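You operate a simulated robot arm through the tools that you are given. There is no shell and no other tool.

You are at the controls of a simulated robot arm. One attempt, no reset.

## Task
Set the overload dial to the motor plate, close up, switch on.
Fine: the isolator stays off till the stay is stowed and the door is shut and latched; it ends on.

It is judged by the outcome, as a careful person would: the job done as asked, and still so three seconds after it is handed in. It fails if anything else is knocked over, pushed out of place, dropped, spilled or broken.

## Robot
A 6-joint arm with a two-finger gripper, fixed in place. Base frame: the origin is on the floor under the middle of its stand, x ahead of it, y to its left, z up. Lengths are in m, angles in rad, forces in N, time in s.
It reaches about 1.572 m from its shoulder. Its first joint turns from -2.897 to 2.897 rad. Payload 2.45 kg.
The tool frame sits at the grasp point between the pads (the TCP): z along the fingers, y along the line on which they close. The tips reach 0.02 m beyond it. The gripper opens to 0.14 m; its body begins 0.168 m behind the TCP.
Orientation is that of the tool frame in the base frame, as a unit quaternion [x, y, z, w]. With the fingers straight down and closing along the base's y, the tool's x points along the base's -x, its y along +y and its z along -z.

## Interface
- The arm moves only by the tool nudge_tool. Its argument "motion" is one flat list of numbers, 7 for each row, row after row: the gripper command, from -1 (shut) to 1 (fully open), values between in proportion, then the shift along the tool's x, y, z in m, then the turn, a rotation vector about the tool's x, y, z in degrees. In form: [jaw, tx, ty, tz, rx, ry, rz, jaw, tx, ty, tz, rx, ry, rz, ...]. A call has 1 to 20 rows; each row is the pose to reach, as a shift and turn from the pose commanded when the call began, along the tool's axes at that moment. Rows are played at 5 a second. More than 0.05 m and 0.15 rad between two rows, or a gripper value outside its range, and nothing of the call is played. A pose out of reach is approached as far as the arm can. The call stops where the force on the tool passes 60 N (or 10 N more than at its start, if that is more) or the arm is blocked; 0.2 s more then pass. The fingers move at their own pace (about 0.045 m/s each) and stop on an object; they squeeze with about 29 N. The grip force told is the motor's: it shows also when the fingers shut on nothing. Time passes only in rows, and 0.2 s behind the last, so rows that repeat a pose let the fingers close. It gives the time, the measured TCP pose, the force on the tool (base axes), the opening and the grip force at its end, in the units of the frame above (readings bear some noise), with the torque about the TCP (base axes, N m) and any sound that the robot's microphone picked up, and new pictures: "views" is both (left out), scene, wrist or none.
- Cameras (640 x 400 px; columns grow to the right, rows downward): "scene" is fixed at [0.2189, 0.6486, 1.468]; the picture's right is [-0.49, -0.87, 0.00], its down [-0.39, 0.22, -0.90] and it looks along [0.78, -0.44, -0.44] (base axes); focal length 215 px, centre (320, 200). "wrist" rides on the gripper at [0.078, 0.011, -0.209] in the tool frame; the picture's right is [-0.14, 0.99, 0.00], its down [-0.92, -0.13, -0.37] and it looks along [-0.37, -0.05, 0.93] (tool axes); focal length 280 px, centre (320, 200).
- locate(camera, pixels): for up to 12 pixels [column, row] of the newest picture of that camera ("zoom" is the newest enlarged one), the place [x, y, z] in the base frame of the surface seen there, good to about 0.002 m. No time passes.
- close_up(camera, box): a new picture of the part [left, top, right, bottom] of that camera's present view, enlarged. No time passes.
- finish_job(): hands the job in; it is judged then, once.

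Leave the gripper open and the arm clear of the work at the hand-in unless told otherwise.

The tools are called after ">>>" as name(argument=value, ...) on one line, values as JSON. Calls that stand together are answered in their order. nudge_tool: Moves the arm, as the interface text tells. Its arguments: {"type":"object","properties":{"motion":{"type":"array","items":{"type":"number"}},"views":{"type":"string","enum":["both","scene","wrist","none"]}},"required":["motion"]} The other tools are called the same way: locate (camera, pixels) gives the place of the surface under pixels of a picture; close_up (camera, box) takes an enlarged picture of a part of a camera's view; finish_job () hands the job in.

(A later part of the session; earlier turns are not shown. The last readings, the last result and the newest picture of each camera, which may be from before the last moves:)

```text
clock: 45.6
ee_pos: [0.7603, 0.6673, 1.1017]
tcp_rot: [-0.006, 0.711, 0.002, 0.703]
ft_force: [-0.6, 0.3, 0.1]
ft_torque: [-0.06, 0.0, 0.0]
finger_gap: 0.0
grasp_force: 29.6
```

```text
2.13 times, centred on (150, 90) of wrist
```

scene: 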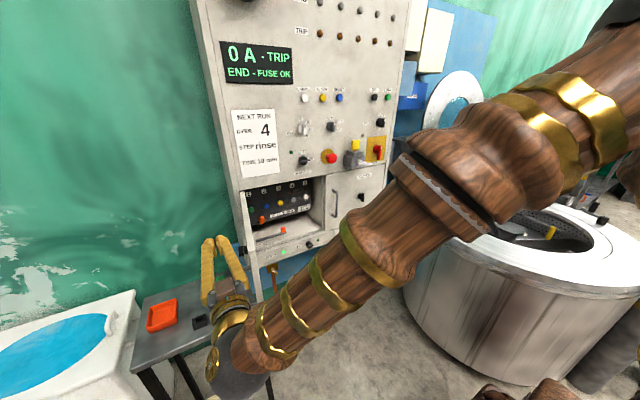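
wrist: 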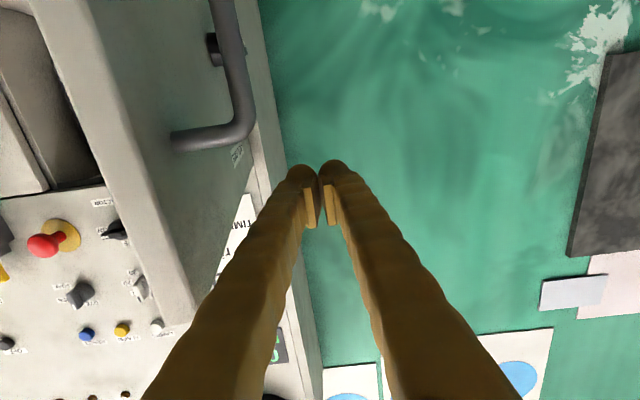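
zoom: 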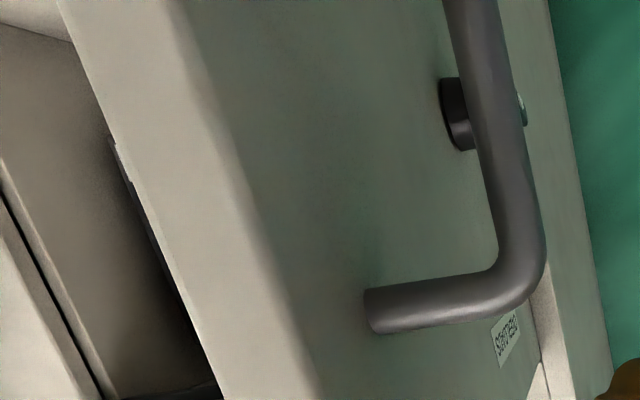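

I see the D-handle and door face. I'll locate the handle top, door top edge and label.

>>> locate(camera="wrist", pixels=[[185, 140], [240, 125], [235, 60], [210, 45], [238, 158], [150, 230], [190, 310], [100, 150], [262, 200], [130, 100]])

```text
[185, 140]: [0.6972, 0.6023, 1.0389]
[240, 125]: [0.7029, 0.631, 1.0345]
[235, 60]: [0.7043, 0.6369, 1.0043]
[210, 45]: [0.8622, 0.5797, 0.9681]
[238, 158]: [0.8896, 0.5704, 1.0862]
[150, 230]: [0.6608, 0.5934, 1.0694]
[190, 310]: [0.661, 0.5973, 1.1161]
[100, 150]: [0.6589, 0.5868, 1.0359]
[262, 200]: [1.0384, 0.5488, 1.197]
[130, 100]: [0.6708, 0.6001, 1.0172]
```

Clearances are fine. I'll start pushing the door: move −y from 0.667 to 0.60 and check force.

>>> nudge_tool(motion=[-1, 0, -0.018, 0, 0, 0, 0, -1, 0, -0.036, 0, 0, 0, 0, -1, 0, -0.052, 0, 0, 0, 0, -1, 0, -0.067, -0.005, 0, 0, 0])

```text
clock: 46.6
ee_pos: [0.7568, 0.6004, 1.1027]
tcp_rot: [-0.008, 0.712, 0.004, 0.702]
ft_force: [0.4, 0.9, 0.5]
ft_torque: [0.01, 0.04, -0.02]
finger_gap: 0.0
grasp_force: 29.1
```

scene: 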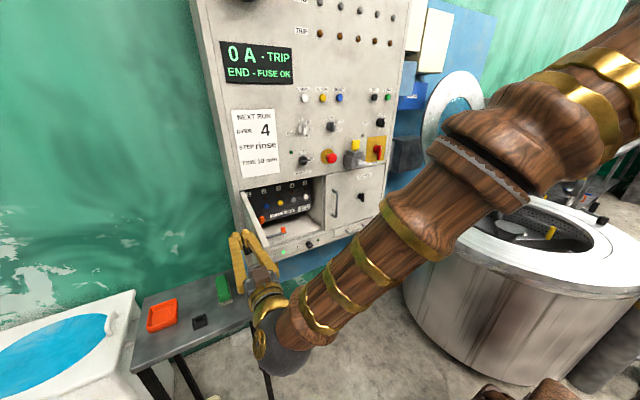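
wrist: 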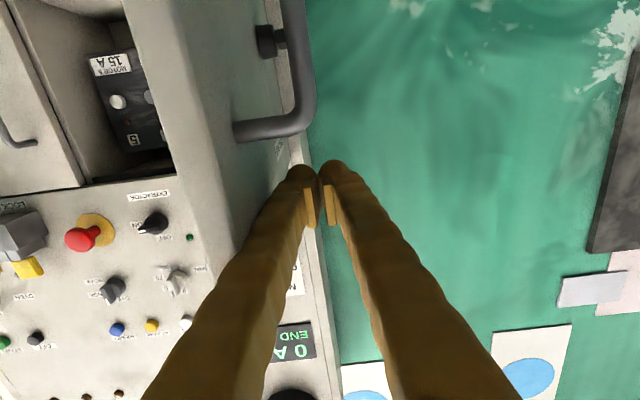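

The door moves freely with almost no force. Continuing along the arc to about 45°.

>>> nudge_tool(motion=[-1, 0, -0.02, -0.007, 0, 0, 0, -1, 0, -0.044, -0.009, 0, 0, 0, -1, 0, -0.069, -0.009, 0, 0, 0, -1, 0, -0.093, -0.007, 0, 0, 0, -1, 0, -0.117, 0, 0, 0, 0, -1, 0, -0.14, 0.009, 0, 0, 0, -1, 0, -0.161, 0.021, 0, 0, 0, -1, 0, -0.182, 0.035, 0, 0, 0, -1, 0, -0.201, 0.049, 0, 0, 0, -1, 0, -0.219, 0.065, 0, 0, 0])

```text
clock: 48.8
ee_pos: [0.826, 0.3815, 1.0987]
tcp_rot: [-0.008, 0.711, 0.004, 0.703]
ft_force: [0.3, 0.0, -0.4]
ft_torque: [0.0, 0.01, -0.03]
finger_gap: 0.0001
grasp_force: 29.1
```

scene: 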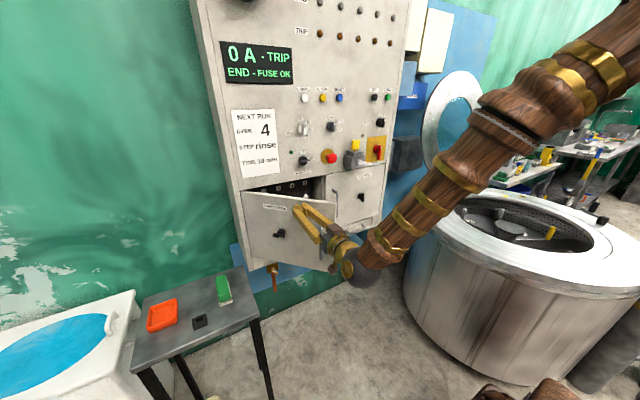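
wrist: 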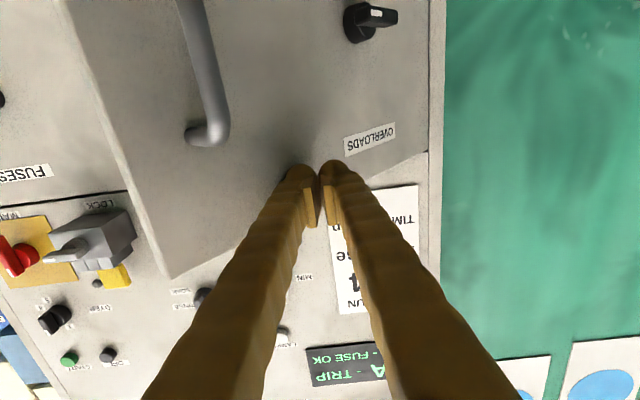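

The OVERLOADS door is at 45°. Pushing on to almost shut (tips near x=1.0).

>>> nudge_tool(motion=[-1, 0, -0.0155, 0.017, 0, 0, 0, -1, 0, -0.0315, 0.035, 0, 0, 0, -1, 0, -0.045, 0.054, 0, 0, 0, -1, 0, -0.0555, 0.075, 0, 0, 0, -1, 0, -0.0645, 0.098, 0, 0, 0, -1, 0, -0.073, 0.1215, 0, 0, 0, -1, 0, -0.0765, 0.139, 0, 0, 0, -1, 0, -0.0795, 0.154, 0, 0, 0])

```text
clock: 50.6
ee_pos: [0.98, 0.3057, 1.1002]
tcp_rot: [-0.007, 0.712, 0.003, 0.702]
ft_force: [-0.5, 0.4, -0.2]
ft_torque: [0.0, 0.03, -0.02]
finger_gap: 0.0001
grasp_force: 29.5
```

scene: 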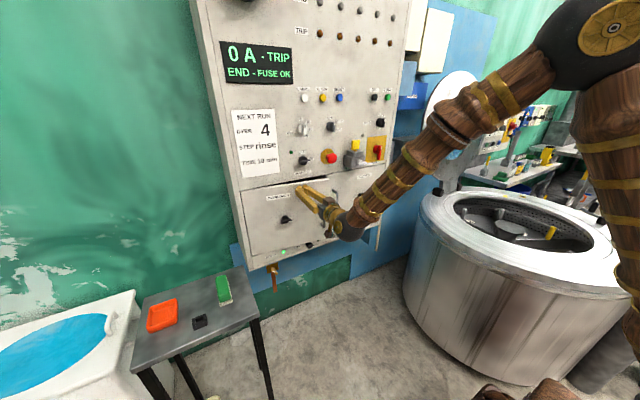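
wrist: 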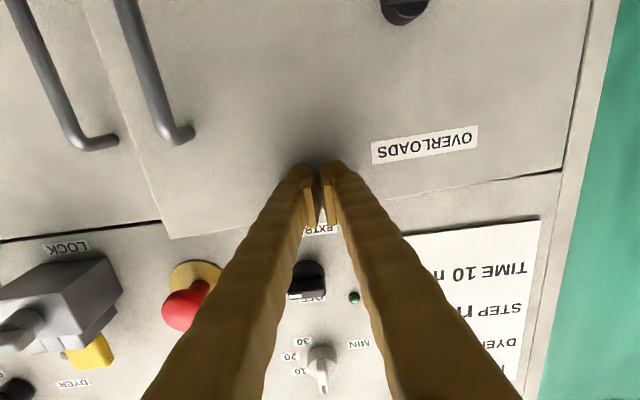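

Nearly shut. Pushing the last bit in small steps until it seats.

>>> nudge_tool(motion=[-1, 0, 0, 0.01, 0, 0, 0, -1, 0, 0, 0.02, 0, 0, 0, -1, 0, 0, 0.03, 0, 0, 0, -1, 0, 0, 0.036, 0, 0, 0, -1, 0, 0, 0.042, 0, 0, 0])

```text
clock: 51.8
ee_pos: [1.0209, 0.306, 1.0993]
tcp_rot: [-0.007, 0.711, 0.003, 0.703]
ft_force: [-31.9, -4.0, 2.1]
ft_torque: [0.07, -0.24, -0.24]
finger_gap: 0.006
grasp_force: 29.4
```

scene: 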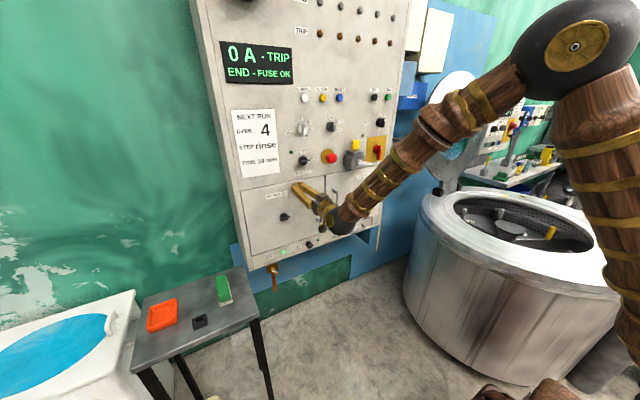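
wrist: 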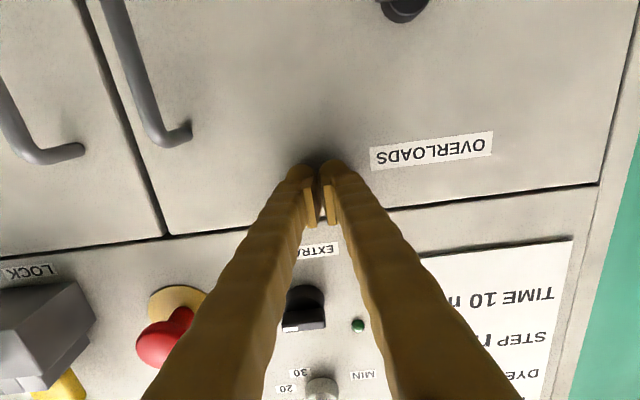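

The door is seated (−32 N on contact). I'll back away 0.1 m and compare both door latches.

>>> nudge_tool(motion=[-1, 0, 0, -0.02, 0, 0, 0, -1, 0, 0, -0.06, 0, 0, 0, -1, 0, 0, -0.1, 0, 0, 0, -1, 0, 0, -0.12, 0, 0, 0])

>>> close_up(camera="scene", box=[232, 180, 312, 260])

>>> close_up(camera="scene", box=[330, 170, 390, 220])

>>> close_up(camera="wrist", box=[320, 0, 480, 100])

```text
clock: 52.8
ee_pos: [0.8992, 0.3025, 1.0997]
tcp_rot: [-0.006, 0.711, 0.002, 0.703]
ft_force: [-0.4, 1.0, 0.5]
ft_torque: [0.01, 0.02, 0.03]
finger_gap: 0.0002
grasp_force: 29.8
```

scene: 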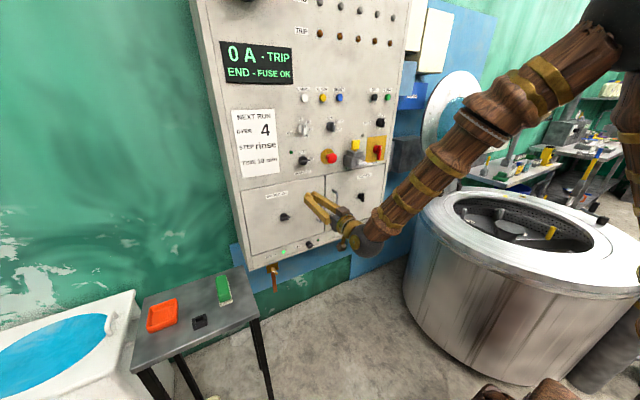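
wrist: 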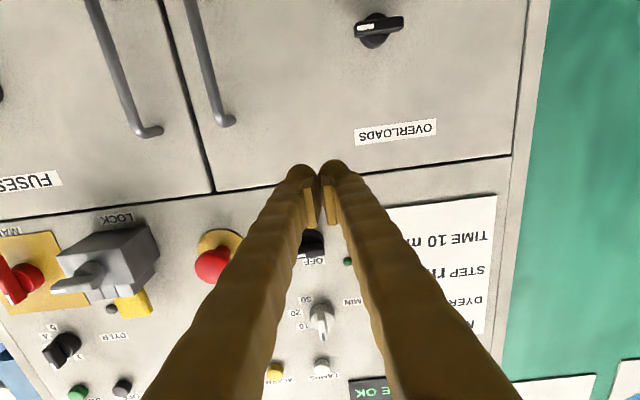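

```text
5.00 times, centred on (272, 220) of scene
```

zoom: 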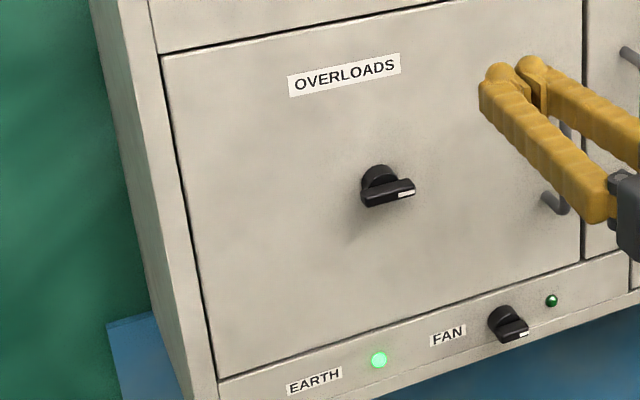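

```text
8.00 times, centred on (360, 195) of scene
```

zoom: 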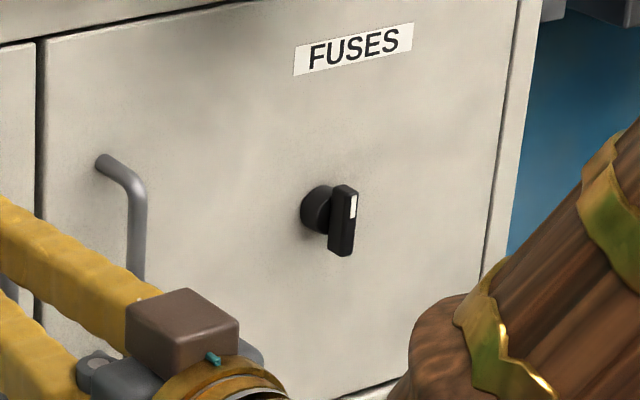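

```text
4.00 times, centred on (400, 50) of wrist
```

zoom: 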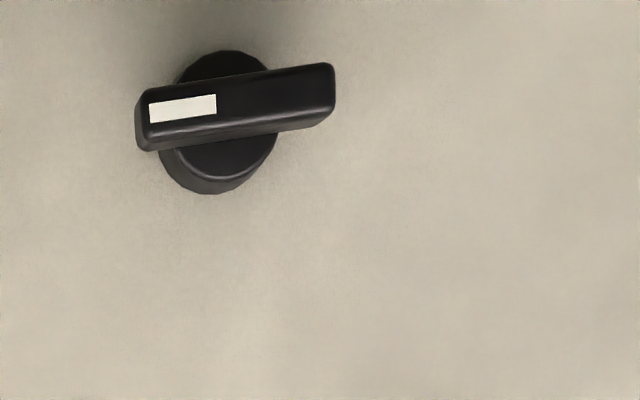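

The door stays shut. OVERLOADS latch mark points right; the latched FUSES latch mark points up. So I turn the latch 90° counter-clockwise. Locating the knob.

>>> locate(camera="zoom", pixels=[[235, 105], [150, 110], [320, 85], [160, 145], [325, 110], [220, 160], [215, 190], [500, 300], [220, 60], [275, 150]])

>>> locate(camera="wrist", pixels=[[222, 122], [190, 20], [150, 130], [330, 320], [400, 130], [211, 265], [313, 245]])

```text
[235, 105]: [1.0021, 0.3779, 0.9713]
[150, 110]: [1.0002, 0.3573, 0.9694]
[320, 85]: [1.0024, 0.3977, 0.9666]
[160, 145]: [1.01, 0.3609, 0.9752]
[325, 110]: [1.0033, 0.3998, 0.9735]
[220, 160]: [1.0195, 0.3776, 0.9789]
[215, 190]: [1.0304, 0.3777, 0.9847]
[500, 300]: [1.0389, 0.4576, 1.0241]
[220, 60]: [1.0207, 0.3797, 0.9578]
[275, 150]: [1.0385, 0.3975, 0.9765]
```

```text
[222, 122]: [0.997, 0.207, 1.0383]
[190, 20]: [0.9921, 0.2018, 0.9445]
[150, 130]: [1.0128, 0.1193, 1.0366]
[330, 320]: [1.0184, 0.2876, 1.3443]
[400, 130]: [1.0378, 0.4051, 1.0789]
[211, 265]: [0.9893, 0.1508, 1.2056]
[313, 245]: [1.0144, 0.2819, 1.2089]
```

Latch knob centre ≈ (1.001, 0.378, 0.970), bar horizontal. I'll go in front of it at x≈0.92, rolling −90° so the fingers close vertically, opening 0.04 m.

>>> nudge_tool(motion=[-0.45, 0.012, 0.007, 0.002, 0, 0, -8.2, -0.45, 0.024, 0.014, 0.004, 0, 0, -16.4, -0.45, 0.036, 0.021, 0.006, 0, 0, -24.6, -0.45, 0.048, 0.028, 0.008, 0, 0, -32.8, -0.45, 0.06, 0.035, 0.01, 0, 0, -41, -0.45, 0.072, 0.042, 0.012, 0, 0, -49.2, -0.45, 0.084, 0.049, 0.014, 0, 0, -57.4, -0.45, 0.096, 0.056, 0.016, 0, 0, -65.6, -0.45, 0.108, 0.063, 0.018, 0, 0, -73.8, -0.45, 0.12, 0.07, 0.02, 0, 0, -82, -0.45, 0.1297, 0.0755, 0.021, 0, 0, -90, -0.45, 0.1297, 0.0755, 0.021, 0, 0, -90])

>>> close_up(camera="wrist", box=[280, 120, 360, 190])

```text
clock: 55.4
ee_pos: [0.9202, 0.3781, 0.9706]
tcp_rot: [0.508, -0.498, 0.495, -0.499]
ft_force: [0.1, -0.1, 0.2]
ft_torque: [0.01, -0.02, -0.01]
finger_gap: 0.0386
grasp_force: 0.1
```

scene: 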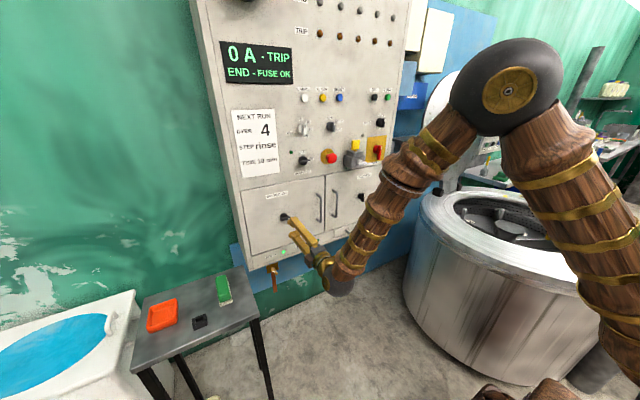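
wrist: 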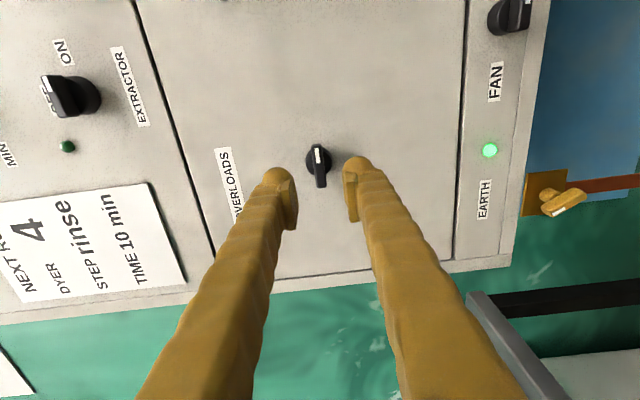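

```text
5.71 times, centred on (320, 155) of wrist
```

zoom: 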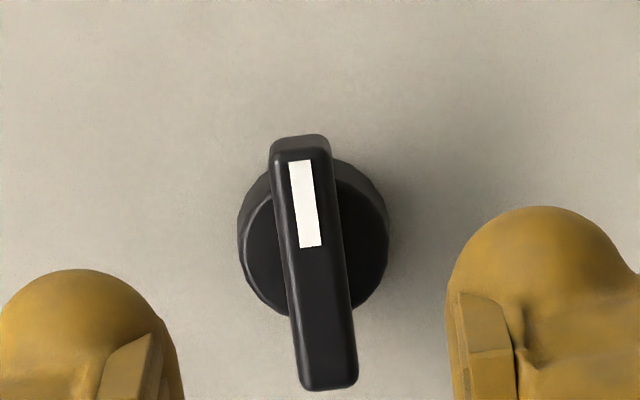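

The bar is aligned with the pads. Checking its exact centre before closing in.

>>> locate(camera="zoom", pixels=[[300, 170], [315, 265], [328, 360], [245, 245], [383, 240], [285, 265], [345, 265]])

```text
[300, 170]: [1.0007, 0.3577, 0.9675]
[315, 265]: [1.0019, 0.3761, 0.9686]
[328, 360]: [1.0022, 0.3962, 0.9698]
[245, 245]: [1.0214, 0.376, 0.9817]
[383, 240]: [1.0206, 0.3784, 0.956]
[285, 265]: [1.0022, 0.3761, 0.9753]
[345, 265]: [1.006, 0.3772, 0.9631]
```

Centre (0.377, 0.969). Advance to x≈0.996 and close on the bar.

>>> nudge_tool(motion=[-0.45, 0.0007, 0.0002, 0.025, 0, 0, 0, -0.45, 0.0014, 0.0004, 0.05, 0, 0, 0, -0.45, 0.0021, 0.0007, 0.075, 0, 0, 0, -1, 0.0021, 0.0007, 0.075, 0, 0, 0, -1, 0.0021, 0.0007, 0.075, 0, 0, 0, -1, 0.0021, 0.0007, 0.075, 0, 0, 0], views="wrist")

```text
clock: 56.8
ee_pos: [0.9951, 0.377, 0.971]
tcp_rot: [0.507, -0.498, 0.495, -0.5]
ft_force: [4.3, 3.1, 11.9]
ft_torque: [0.03, -0.12, -0.51]
finger_gap: 0.0112
grasp_force: 33.7
```

wrist: 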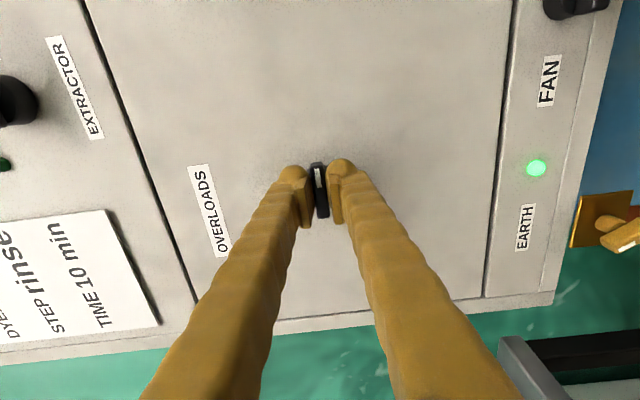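

Gripped. Turning counter-clockwise 45° first.

>>> nudge_tool(motion=[-1, 0, -0.0008, 0, 0, 0, -7.5, -1, 0, -0.0008, 0, 0, 0, -15, -1, 0, -0.0008, 0, 0, 0, -22.5, -1, 0, -0.0008, 0, 0, 0, -30, -1, 0, -0.0008, 0, 0, 0, -37.5, -1, 0, -0.0008, 0, 0, 0, -45], views="wrist")

```text
clock: 58.2
ee_pos: [0.9957, 0.3786, 0.9709]
tcp_rot: [0.659, -0.265, 0.649, -0.272]
ft_force: [-2.4, 10.6, 38.8]
ft_torque: [0.1, -0.29, 0.16]
finger_gap: 0.0109
grasp_force: 37.8
```

wrist: 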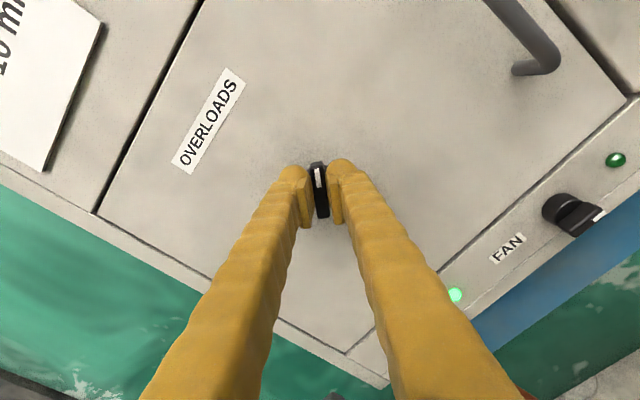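

Force z of 39 N shows the true centre is a little higher; shifting up 2.5 mm and turning the remaining 45°.

>>> nudge_tool(motion=[-1, 0.0013, -0.0023, 0, 0, 0, 0, -1, 0.0013, -0.0023, 0, 0, 0, -7.5, -1, 0.0013, -0.0023, 0, 0, 0, -15, -1, 0.0013, -0.0023, 0, 0, 0, -22.5, -1, 0.0013, -0.0023, 0, 0, 0, -30, -1, 0.0013, -0.0023, 0, 0, 0, -37.5, -1, 0.0013, -0.0023, 0, 0, 0, -45], views="wrist")

```text
clock: 59.8
ee_pos: [0.9939, 0.3799, 0.9732]
tcp_rot: [0.712, 0.008, 0.703, -0.003]
ft_force: [11.1, 37.5, 17.5]
ft_torque: [0.31, -0.06, 0.35]
finger_gap: 0.0112
grasp_force: 38.5
```

wrist: 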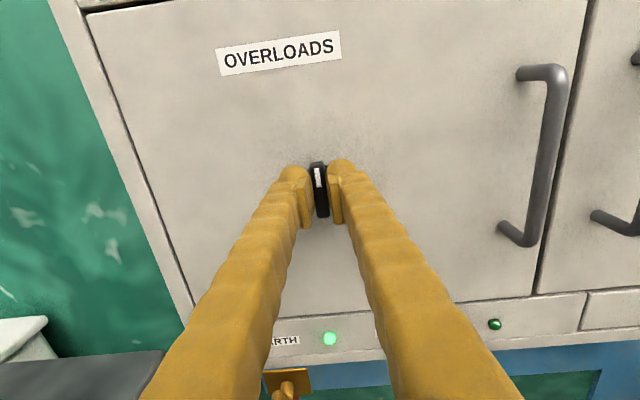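

The latch is now vertical with the mark up. Releasing and backing off to check.

>>> nudge_tool(motion=[-0.5, 0, 0, 0, 0, 0, 0, -0.5, 0, 0, 0, 0, 0, 0, -0.5, 0, 0, -0.03, 0, 0, 0, -0.5, 0, 0, -0.07, 0, 0, 0, -0.5, 0, 0, -0.1, 0, 0, 0])

>>> close_up(camera="wrist", box=[270, 100, 370, 170])

>>> close_up(camera="scene", box=[232, 170, 392, 260])

```text
clock: 61.0
ee_pos: [0.8946, 0.3773, 0.9725]
tcp_rot: [0.712, 0.006, 0.703, -0.003]
ft_force: [-0.2, -0.4, -0.3]
ft_torque: [0.01, -0.02, 0.0]
finger_gap: 0.0352
grasp_force: 0.0
```

scene: 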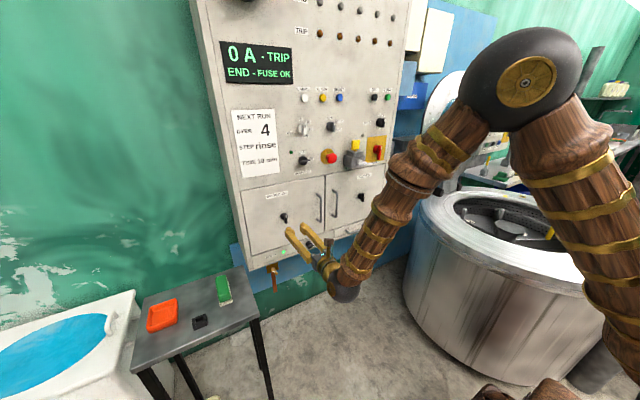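
wrist: 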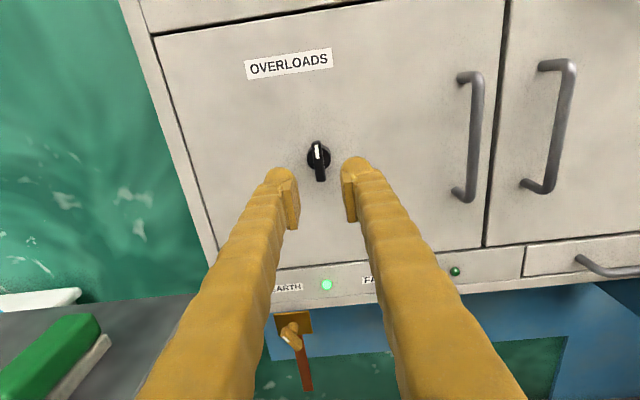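

```text
5.71 times, centred on (320, 135) of wrist
```

zoom: 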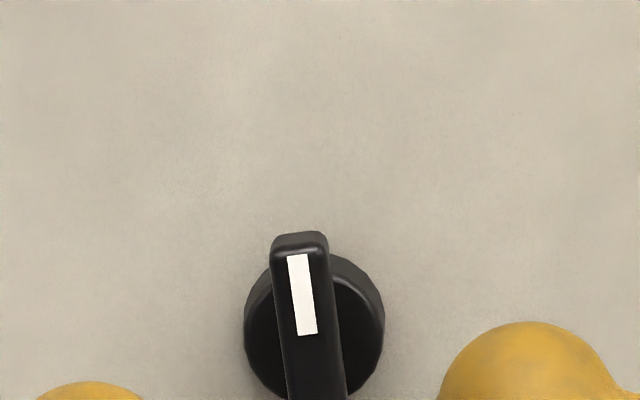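

```text
4.00 times, centred on (312, 215) of scene
```

zoom: 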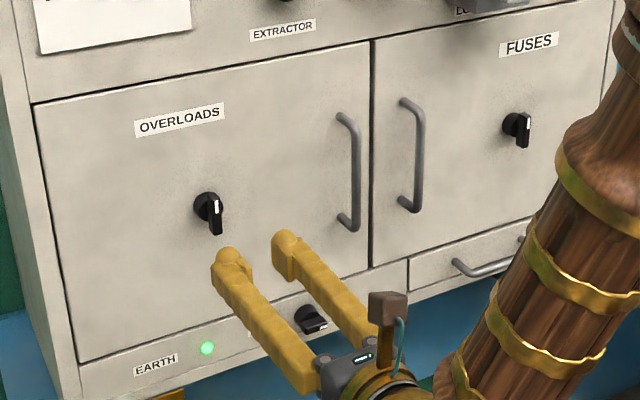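

The latch mark points up, same as FUSES. Checking that the door is flush along its free edge against its neighbours.

>>> locate(camera="wrist", pixels=[[495, 100], [510, 230], [475, 20], [515, 100], [450, 60], [220, 200], [150, 60], [380, 255], [300, 20], [400, 15]])

>>> close_up(camera="scene", box=[320, 120, 400, 180])

>>> close_up(camera="scene", box=[200, 0, 420, 138])

```text
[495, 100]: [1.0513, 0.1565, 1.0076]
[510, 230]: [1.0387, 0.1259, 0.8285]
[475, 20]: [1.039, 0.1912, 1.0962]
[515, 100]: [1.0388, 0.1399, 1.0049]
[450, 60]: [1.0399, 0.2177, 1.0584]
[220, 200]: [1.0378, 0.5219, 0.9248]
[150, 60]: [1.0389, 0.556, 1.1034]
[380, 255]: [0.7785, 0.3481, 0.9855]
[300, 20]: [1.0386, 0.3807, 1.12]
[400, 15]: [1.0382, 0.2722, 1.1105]
```

```text
6.67 times, centred on (360, 150) of scene
```

zoom: 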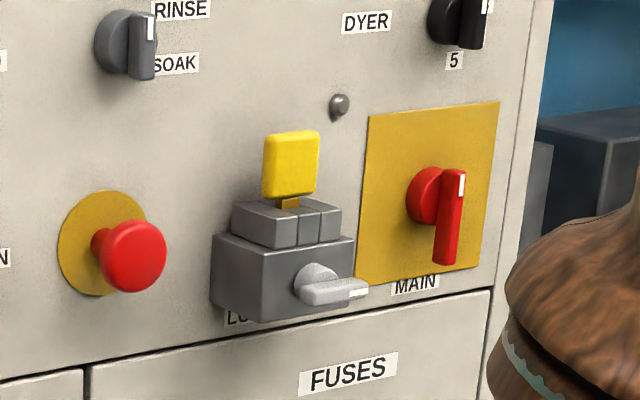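

```text
2.90 times, centred on (310, 69) of scene
```

zoom: 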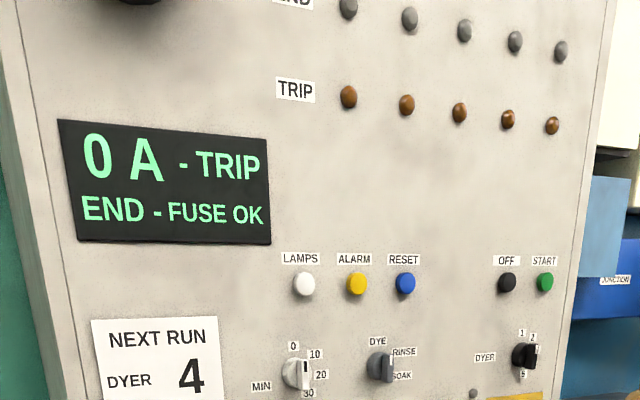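

The door is flush (x≈1.039 along its free edge) and latched; stay stowed. Now the isolator: MAIN mark points up (OFF, as EXTRACTOR's OFF is up and ON is right). My wrist is near joint limits for that side, so I'll re-posture: back off, raise, and roll back 150°.

>>> nudge_tool(motion=[-0.5, 0.005, 0.004, -0.02, 0, 0, 8.3, -0.5, 0.015, 0.008, -0.04, 0, 0, 16.6, -0.5, 0.03, 0.012, -0.06, 0, 0, 24.9, -0.5, 0.045, 0.016, -0.075, 0, 0, 33.2, -0.5, 0.06, 0.02, -0.085, 0, 0, 41.5, -0.5, 0.08, 0.024, -0.095, 0, 0, 49.8, -0.5, 0.1, 0.028, -0.095, 0, 0, 58.1, -0.5, 0.12, 0.032, -0.095, 0, 0, 66.4, -0.5, 0.14, 0.036, -0.095, 0, 0, 74.7, -0.5, 0.16, 0.04, -0.095, 0, 0, 83, -0.5, 0.18, 0.045, -0.095, 0, 0, 91.3, -0.5, 0.2, 0.05, -0.095, 0, 0, 99.6, -0.5, 0.22, 0.055, -0.095, 0, 0, 107.9, -0.5, 0.235, 0.06, -0.095, 0, 0, 116.2, -0.5, 0.25, 0.065, -0.095, 0, 0, 124.5, -0.5, 0.26, 0.07, -0.095, 0, 0, 132.8, -0.5, 0.27, 0.075, -0.095, 0, 0, 141.1, -0.5, 0.278, 0.077, -0.095, 0, 0, 149])

```text
clock: 64.8
ee_pos: [0.8059, 0.3007, 1.2519]
tcp_rot: [-0.197, 0.684, -0.184, 0.677]
ft_force: [0.0, -0.1, 0.5]
ft_torque: [0.01, -0.02, -0.01]
finger_gap: 0.0348
grasp_force: 0.0
```

scene: 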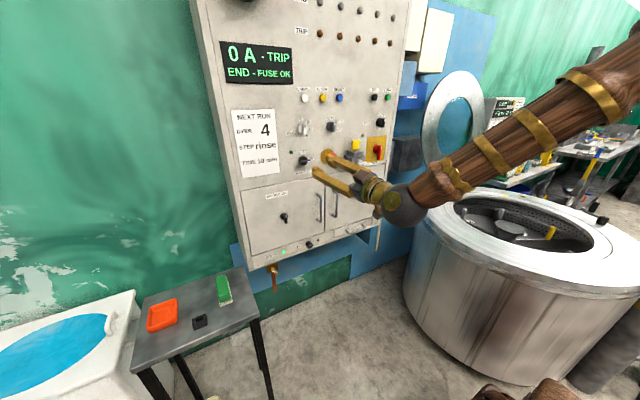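
wrist: 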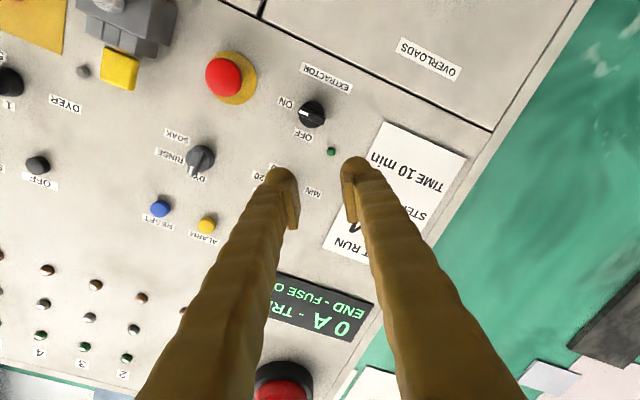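

Good. Now pitching down to the tool-down posture while moving toward (0.62, 0.10, 1.40), to unwind the wrist.

>>> nudge_tool(motion=[-0.5, -0.002, -0.0206, -0.0155, -3.87, 6.43, 0, -0.5, -0.004, -0.0413, -0.031, -7.73, 12.85, 0, -0.5, -0.006, -0.0619, -0.0465, -11.6, 19.28, 0, -0.5, -0.008, -0.0825, -0.062, -15.47, 25.7, 0, -0.5, -0.01, -0.1032, -0.0775, -19.33, 32.13, 0, -0.5, -0.012, -0.1238, -0.093, -23.2, 38.55, 0, -0.5, -0.014, -0.1444, -0.1085, -27.07, 44.98, 0, -0.5, -0.016, -0.1651, -0.124, -30.93, 51.4, 0, -0.5, -0.018, -0.1857, -0.1395, -34.8, 57.83, 0, -0.5, -0.02, -0.2063, -0.155, -38.67, 64.25, 0, -0.5, -0.022, -0.227, -0.1705, -42.53, 70.68, 0, -0.5, -0.024, -0.2476, -0.186, -46.4, 77.1, 0])

```text
clock: 67.4
ee_pos: [0.6224, 0.0978, 1.4059]
tcp_rot: [-0.274, 0.962, 0.0, -0.008]
ft_force: [-0.2, -0.3, 0.4]
ft_torque: [-0.03, -0.07, -0.03]
finger_gap: 0.0347
grasp_force: 0.0
```

scene: 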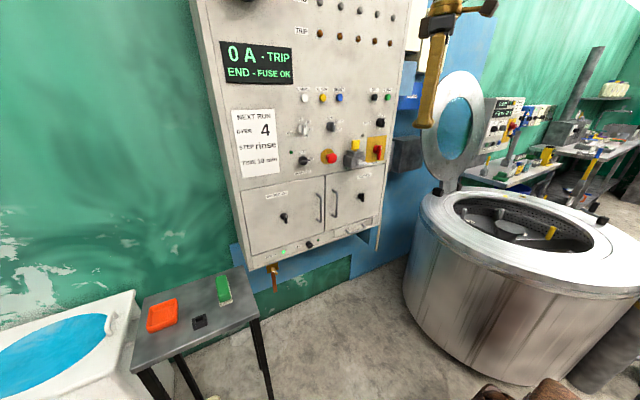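
wrist: 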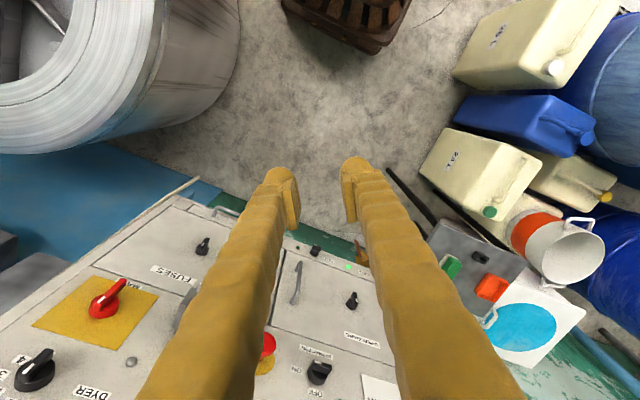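

Tool-down reached. Now move to y≈−0.14 while rolling +122° so that when I pitch up again the wrist takes the other branch.

>>> nudge_tool(motion=[-0.5, 0.0084, -0.0135, 0, 0, 0, 8.13, -0.5, 0.0167, -0.027, 0, 0, 0, 16.27, -0.5, 0.0251, -0.0405, 0, 0, 0, 24.4, -0.5, 0.0334, -0.0539, 0, 0, 0, 32.5, -0.5, 0.0418, -0.0674, 0, 0, 0, 40.7, -0.5, 0.0502, -0.0809, 0, 0, 0, 48.8, -0.5, 0.0585, -0.0944, 0, 0, 0, 56.9, -0.5, 0.0669, -0.1079, 0, 0, 0, 65.1, -0.5, 0.0752, -0.1214, 0, 0, 0, 73.2, -0.5, 0.0836, -0.1349, 0, 0, 0, 81.3, -0.5, 0.092, -0.1484, 0, 0, 0, 89.5, -0.5, 0.1003, -0.1618, 0, 0, 0, 97.6, -0.5, 0.1087, -0.1753, 0, 0, 0, 105.7, -0.5, 0.117, -0.1888, 0, 0, 0, 113.9, -0.5, 0.1254, -0.2023, 0, 0, 0, 122])

```text
clock: 70.6
ee_pos: [0.6211, -0.1395, 1.4052]
tcp_rot: [0.709, 0.705, -0.006, -0.002]
ft_force: [-0.1, 0.4, -0.3]
ft_torque: [-0.02, 0.04, -0.01]
finger_gap: 0.0348
grasp_force: 0.1
```

scene: 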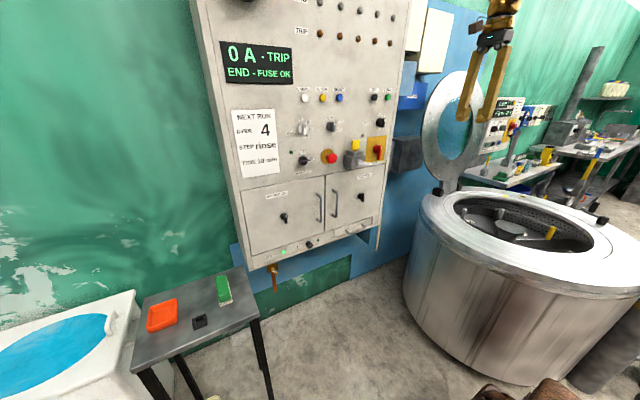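
wrist: 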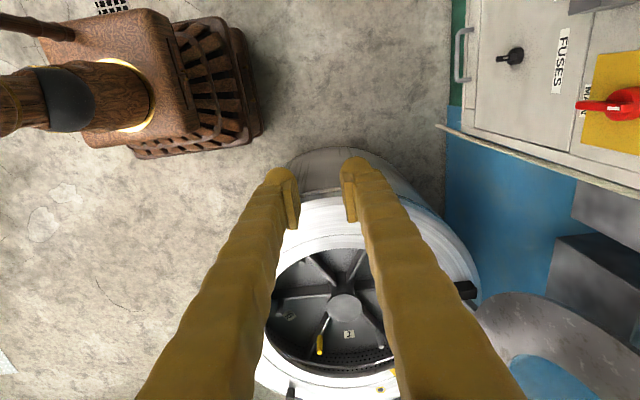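

Now pitch up 90° (z toward +x) while moving to about (0.76, −0.15, 1.22).

>>> nudge_tool(motion=[-0.5, -0.001, 0.0116, 0.0154, -7.5, 0, 0, -0.5, -0.002, 0.0232, 0.0308, -15, 0, 0, -0.5, -0.003, 0.0348, 0.0463, -22.5, 0, 0, -0.5, -0.004, 0.0463, 0.0617, -30, 0, 0, -0.5, -0.005, 0.0579, 0.0771, -37.5, 0, 0, -0.5, -0.006, 0.0695, 0.0925, -45, 0, 0, -0.5, -0.007, 0.0811, 0.1079, -52.5, 0, 0, -0.5, -0.008, 0.0927, 0.1233, -60, 0, 0, -0.5, -0.009, 0.1043, 0.1388, -67.5, 0, 0, -0.5, -0.0095, 0.1158, 0.1542, -75, 0, 0, -0.5, -0.01, 0.1274, 0.1696, -82.5, 0, 0, -0.5, -0.0105, 0.139, 0.185, -90, 0, 0])

```text
clock: 73.2
ee_pos: [0.76, -0.1442, 1.2191]
tcp_rot: [0.495, 0.513, 0.495, 0.497]
ft_force: [0.5, -4.4, 0.3]
ft_torque: [0.03, 0.21, 0.71]
finger_gap: 0.0351
grasp_force: 0.0
```

scene: 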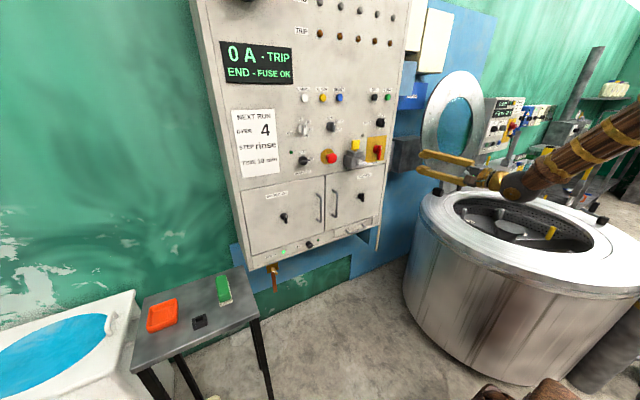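
wrist: 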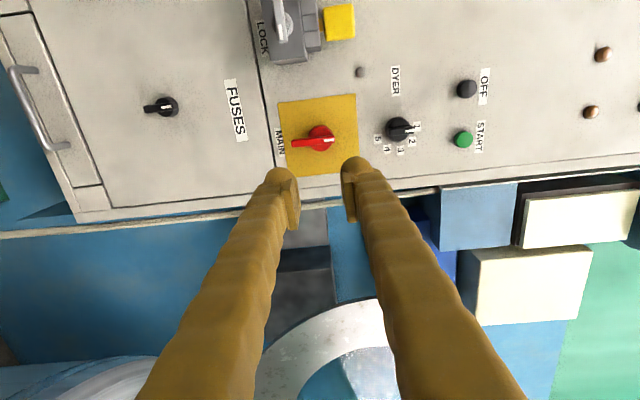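

The new wrist branch works: tool horizontal at (0.76, −0.144, 1.219). Enlarging the MAIN isolator to measure it.

>>> close_up(camera="wrist", box=[270, 85, 370, 185])

>>> locate(camera="zoom", pixels=[[160, 225], [215, 220], [250, 220], [285, 220], [255, 165], [260, 250], [340, 100], [215, 235], [215, 205]])

```text
4.00 times, centred on (320, 135) of wrist
```

zoom: 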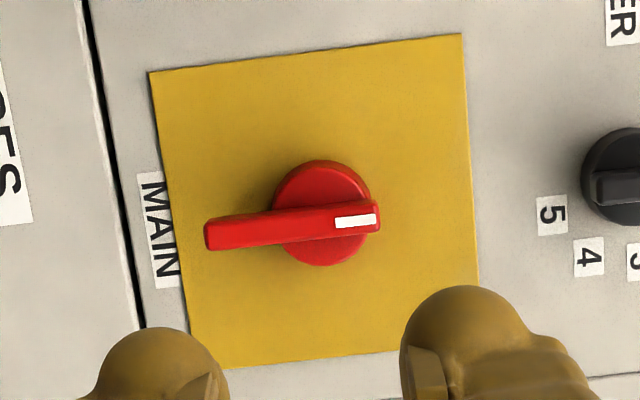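

```text
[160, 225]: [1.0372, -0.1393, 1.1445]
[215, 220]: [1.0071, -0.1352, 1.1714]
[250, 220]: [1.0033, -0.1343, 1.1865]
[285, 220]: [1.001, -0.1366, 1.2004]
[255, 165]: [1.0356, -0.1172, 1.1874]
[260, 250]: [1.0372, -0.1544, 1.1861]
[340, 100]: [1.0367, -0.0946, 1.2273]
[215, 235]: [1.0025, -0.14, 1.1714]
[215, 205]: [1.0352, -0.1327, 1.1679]
```

Let me measure the disc (rotation centre) versus the bar ends, since the bar looks asymmetrical.

>>> locate(camera="zoom", pixels=[[322, 170], [300, 180], [350, 185], [322, 255], [300, 252], [350, 250], [372, 215], [355, 222], [320, 222], [208, 235], [280, 195], [365, 195]])

```text
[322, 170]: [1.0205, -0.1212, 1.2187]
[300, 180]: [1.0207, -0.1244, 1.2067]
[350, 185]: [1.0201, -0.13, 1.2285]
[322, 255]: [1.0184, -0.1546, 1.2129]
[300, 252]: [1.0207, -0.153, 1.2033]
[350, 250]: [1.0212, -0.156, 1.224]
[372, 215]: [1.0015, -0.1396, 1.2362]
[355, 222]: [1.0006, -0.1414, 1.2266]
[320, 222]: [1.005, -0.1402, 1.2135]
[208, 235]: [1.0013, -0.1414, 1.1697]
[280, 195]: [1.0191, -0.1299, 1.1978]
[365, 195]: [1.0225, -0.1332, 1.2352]
```

The rotation axis is at y≈−0.1385, z≈1.216 (bar 1.167–1.238). I'll check the LOCK block's nearest edge for finger clearance.

>>> locate(camera="wrist", pixels=[[290, 58], [280, 35], [287, 30], [305, 55], [318, 45], [345, 35], [270, 50], [360, 72]])

```text
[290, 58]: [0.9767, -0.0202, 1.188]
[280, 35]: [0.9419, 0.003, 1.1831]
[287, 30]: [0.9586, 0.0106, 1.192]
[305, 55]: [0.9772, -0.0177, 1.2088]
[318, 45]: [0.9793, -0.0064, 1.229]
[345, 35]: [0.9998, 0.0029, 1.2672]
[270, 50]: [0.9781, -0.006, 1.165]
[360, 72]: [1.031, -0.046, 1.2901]
```

LOCK's nearest edge is y≈−0.022; my fingers stay beyond −0.09. Rolling +90° (camera on top) and moving to (0.88, −0.1385, 1.216).

>>> nudge_tool(motion=[-0.5, 0.0003, 0, 0.01, 0, 0, 8.2, -0.5, 0.0007, 0, 0.02, 0, 0, 16.4, -0.5, 0.001, 0, 0.03, 0, 0, 24.6, -0.5, 0.0014, 0, 0.04, 0, 0, 32.8, -0.5, 0.0017, 0, 0.05, 0, 0, 41, -0.5, 0.002, 0, 0.06, 0, 0, 49.2, -0.5, 0.0024, -0.0005, 0.07, 0, 0, 57.4, -0.5, 0.0027, -0.0006, 0.08, 0, 0, 65.6, -0.5, 0.003, -0.0007, 0.09, 0, 0, 73.8, -0.5, 0.0034, -0.0008, 0.1, 0, 0, 82, -0.5, 0.0038, -0.001, 0.11, 0, 0, 90])

>>> close_up(camera="wrist", box=[270, 100, 370, 180])

```text
clock: 75.6
ee_pos: [0.8688, -0.145, 1.217]
tcp_rot: [0.712, 0.0, 0.703, 0.002]
ft_force: [-0.8, -0.3, 0.3]
ft_torque: [0.01, -0.03, 0.02]
finger_gap: 0.0349
grasp_force: 0.0
```

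scene: 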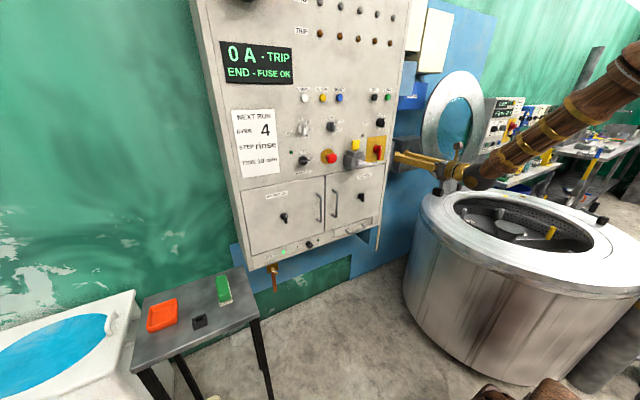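
wrist: 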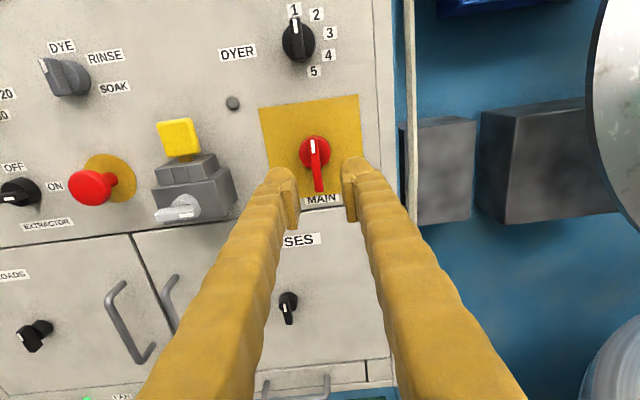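

```text
5.00 times, centred on (320, 140) of wrist
```

zoom: 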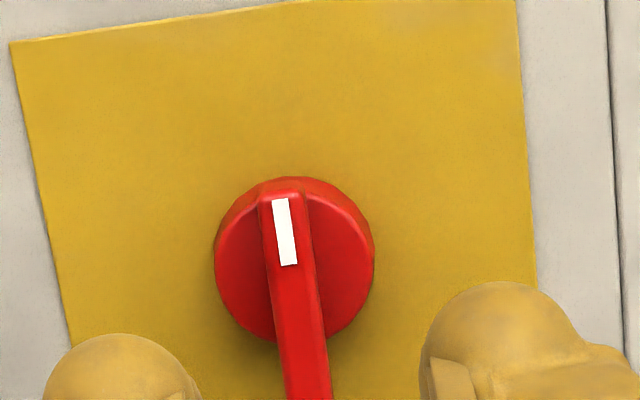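

Upright view: MAIN bar vertical, mark up. I'll yaw +4°, centre on the axis and come to x≈0.94.

>>> nudge_tool(motion=[-0.45, 0, -0.002, 0.018, 1.4, 0.3, 0, -0.45, 0, -0.0045, 0.036, 2.8, 0.6, 0, -0.45, -0.0002, -0.0067, 0.054, 4.2, 0.8, 0, -0.45, -0.0002, -0.0067, 0.071, 4.2, 0.8, 0, -0.45, -0.0002, -0.0067, 0.071, 4.2, 0.8, 0])

>>> close_up(camera="wrist", box=[270, 110, 370, 210])

>>> locate(camera="zoom", pixels=[[200, 140], [200, 200], [205, 260], [140, 200], [260, 200], [180, 220], [225, 220]])

```text
clock: 76.8
ee_pos: [0.9425, -0.1419, 1.2146]
tcp_rot: [0.706, 0.026, 0.707, -0.023]
ft_force: [0.1, 0.1, -0.3]
ft_torque: [0.0, 0.03, -0.01]
finger_gap: 0.0385
grasp_force: 0.1
```

scene: 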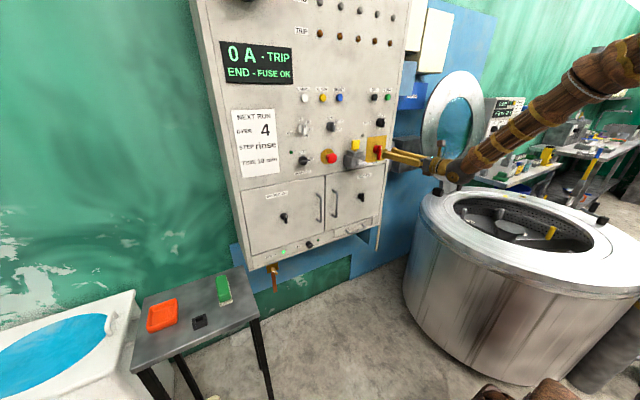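
wrist: 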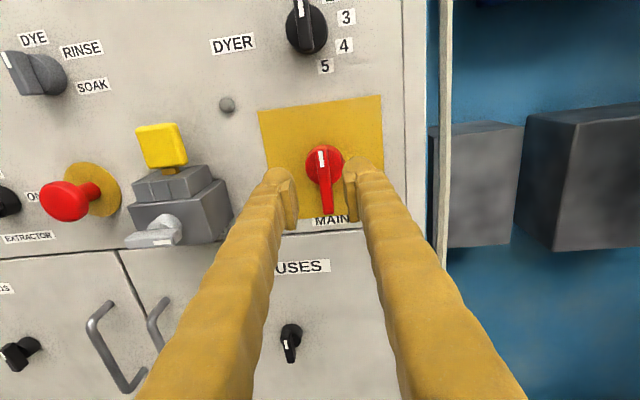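

```text
4.00 times, centred on (320, 160) of wrist
```

zoom: 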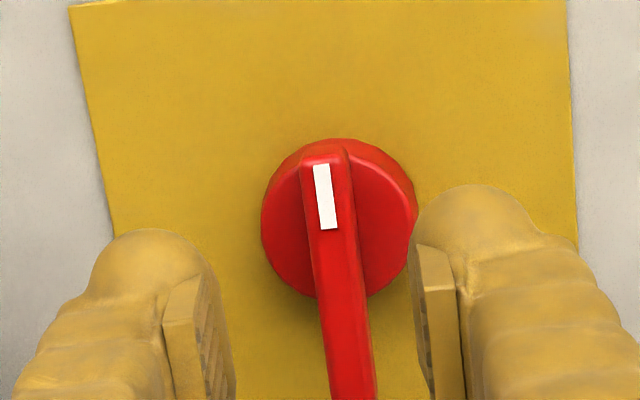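

```text
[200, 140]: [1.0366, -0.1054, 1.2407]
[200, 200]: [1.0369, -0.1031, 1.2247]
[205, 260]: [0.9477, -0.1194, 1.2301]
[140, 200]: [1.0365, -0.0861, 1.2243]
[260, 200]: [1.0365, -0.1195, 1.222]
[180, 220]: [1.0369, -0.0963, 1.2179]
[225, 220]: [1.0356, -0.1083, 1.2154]
```

Re-locating with correct zoom pixels (bar at (330,250), disc edges at (268,220) and (412,215)).

>>> locate(camera="zoom", pixels=[[325, 175], [332, 230], [340, 300], [350, 370], [270, 225], [408, 215], [345, 143], [312, 270], [365, 270], [300, 285], [385, 280]])

```text
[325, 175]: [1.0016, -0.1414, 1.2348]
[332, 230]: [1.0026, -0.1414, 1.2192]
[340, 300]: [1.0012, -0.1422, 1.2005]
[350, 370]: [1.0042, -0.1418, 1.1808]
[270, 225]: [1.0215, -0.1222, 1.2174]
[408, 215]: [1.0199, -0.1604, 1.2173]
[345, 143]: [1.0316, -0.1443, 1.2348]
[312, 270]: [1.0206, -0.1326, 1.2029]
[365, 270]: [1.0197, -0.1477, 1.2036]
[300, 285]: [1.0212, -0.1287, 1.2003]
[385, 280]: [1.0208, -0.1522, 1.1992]
```

Axis centre refined to (y −0.1413, z 1.217). Advance to x≈0.996 and close on the bar.

>>> nudge_tool(motion=[-0.45, 0.0012, 0.001, 0.018, 0, 0, 0, -0.45, 0.0023, 0.002, 0.036, 0, 0, 0, -0.45, 0.0023, 0.0031, 0.0534, 0, 0, 0, -1, 0.0023, 0.0031, 0.0534, 0, 0, 0, -1, 0.0023, 0.0031, 0.0534, 0, 0, 0, -1, 0.0023, 0.0031, 0.0534, 0, 0, 0], views="wrist")

```text
clock: 78.2
ee_pos: [0.9941, -0.1404, 1.2175]
tcp_rot: [0.706, 0.027, 0.707, -0.023]
ft_force: [9.9, -9.0, 1.6]
ft_torque: [0.12, 0.02, -0.13]
finger_gap: 0.0112
grasp_force: 34.0
```

wrist: 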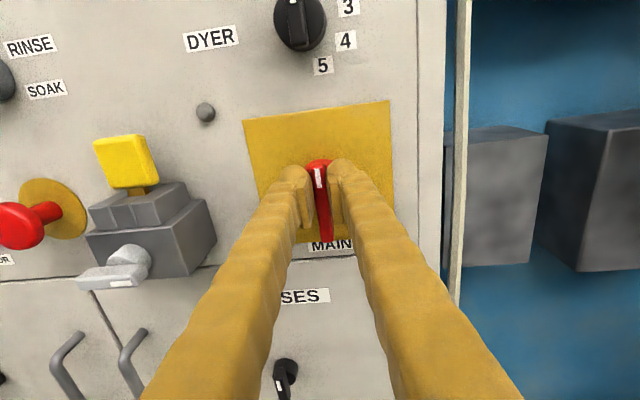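

Gripped. Turning clockwise (mark toward right) 24° first to test that direction.

>>> nudge_tool(motion=[-1, 0, 0, 0, 0, 0, 8, -1, 0, 0, 0, 0, 0, 16, -1, 0, 0, 0, 0, 0, 24], views="wrist")

```text
clock: 79.0
ee_pos: [0.9945, -0.1417, 1.2177]
tcp_rot: [0.696, -0.123, 0.687, -0.17]
ft_force: [0.6, -18.5, -1.6]
ft_torque: [-0.06, -0.42, -0.41]
finger_gap: 0.0112
grasp_force: 38.0
```

wrist: 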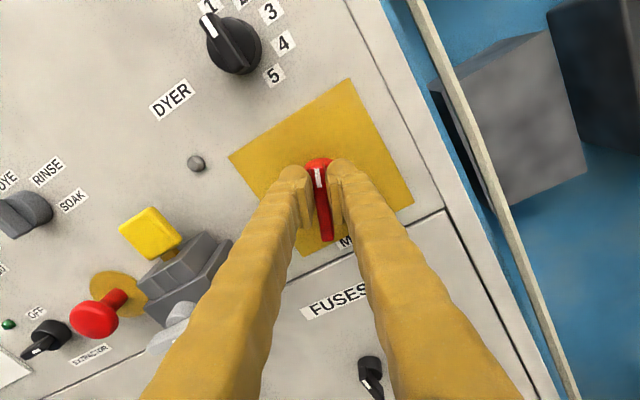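

It turns freely clockwise. Continuing to 90° total.

>>> nudge_tool(motion=[-1, 0.0004, 0.0009, 0, 0, 0, 8, -1, 0.0004, 0.0009, 0, 0, 0, 16, -1, 0.0004, 0.0009, 0, 0, 0, 24, -1, 0.0004, 0.0009, 0, 0, 0, 32, -1, 0.0004, 0.0009, 0, 0, 0, 40], views="wrist")

```text
clock: 80.2
ee_pos: [0.9934, -0.1441, 1.2164]
tcp_rot: [0.613, -0.354, 0.586, -0.394]
ft_force: [-15.6, -25.3, -20.1]
ft_torque: [-0.11, 0.17, -0.44]
finger_gap: 0.011
grasp_force: 38.1
```

wrist: 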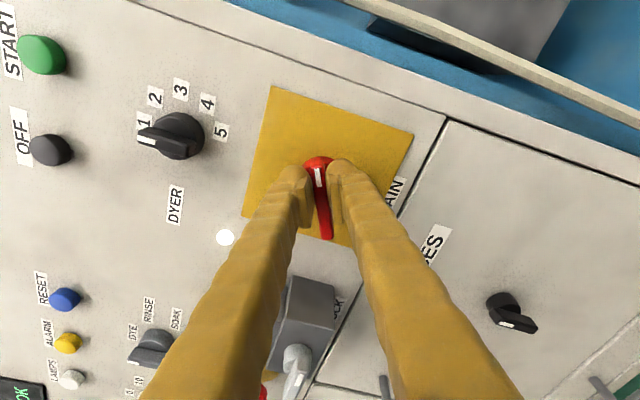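

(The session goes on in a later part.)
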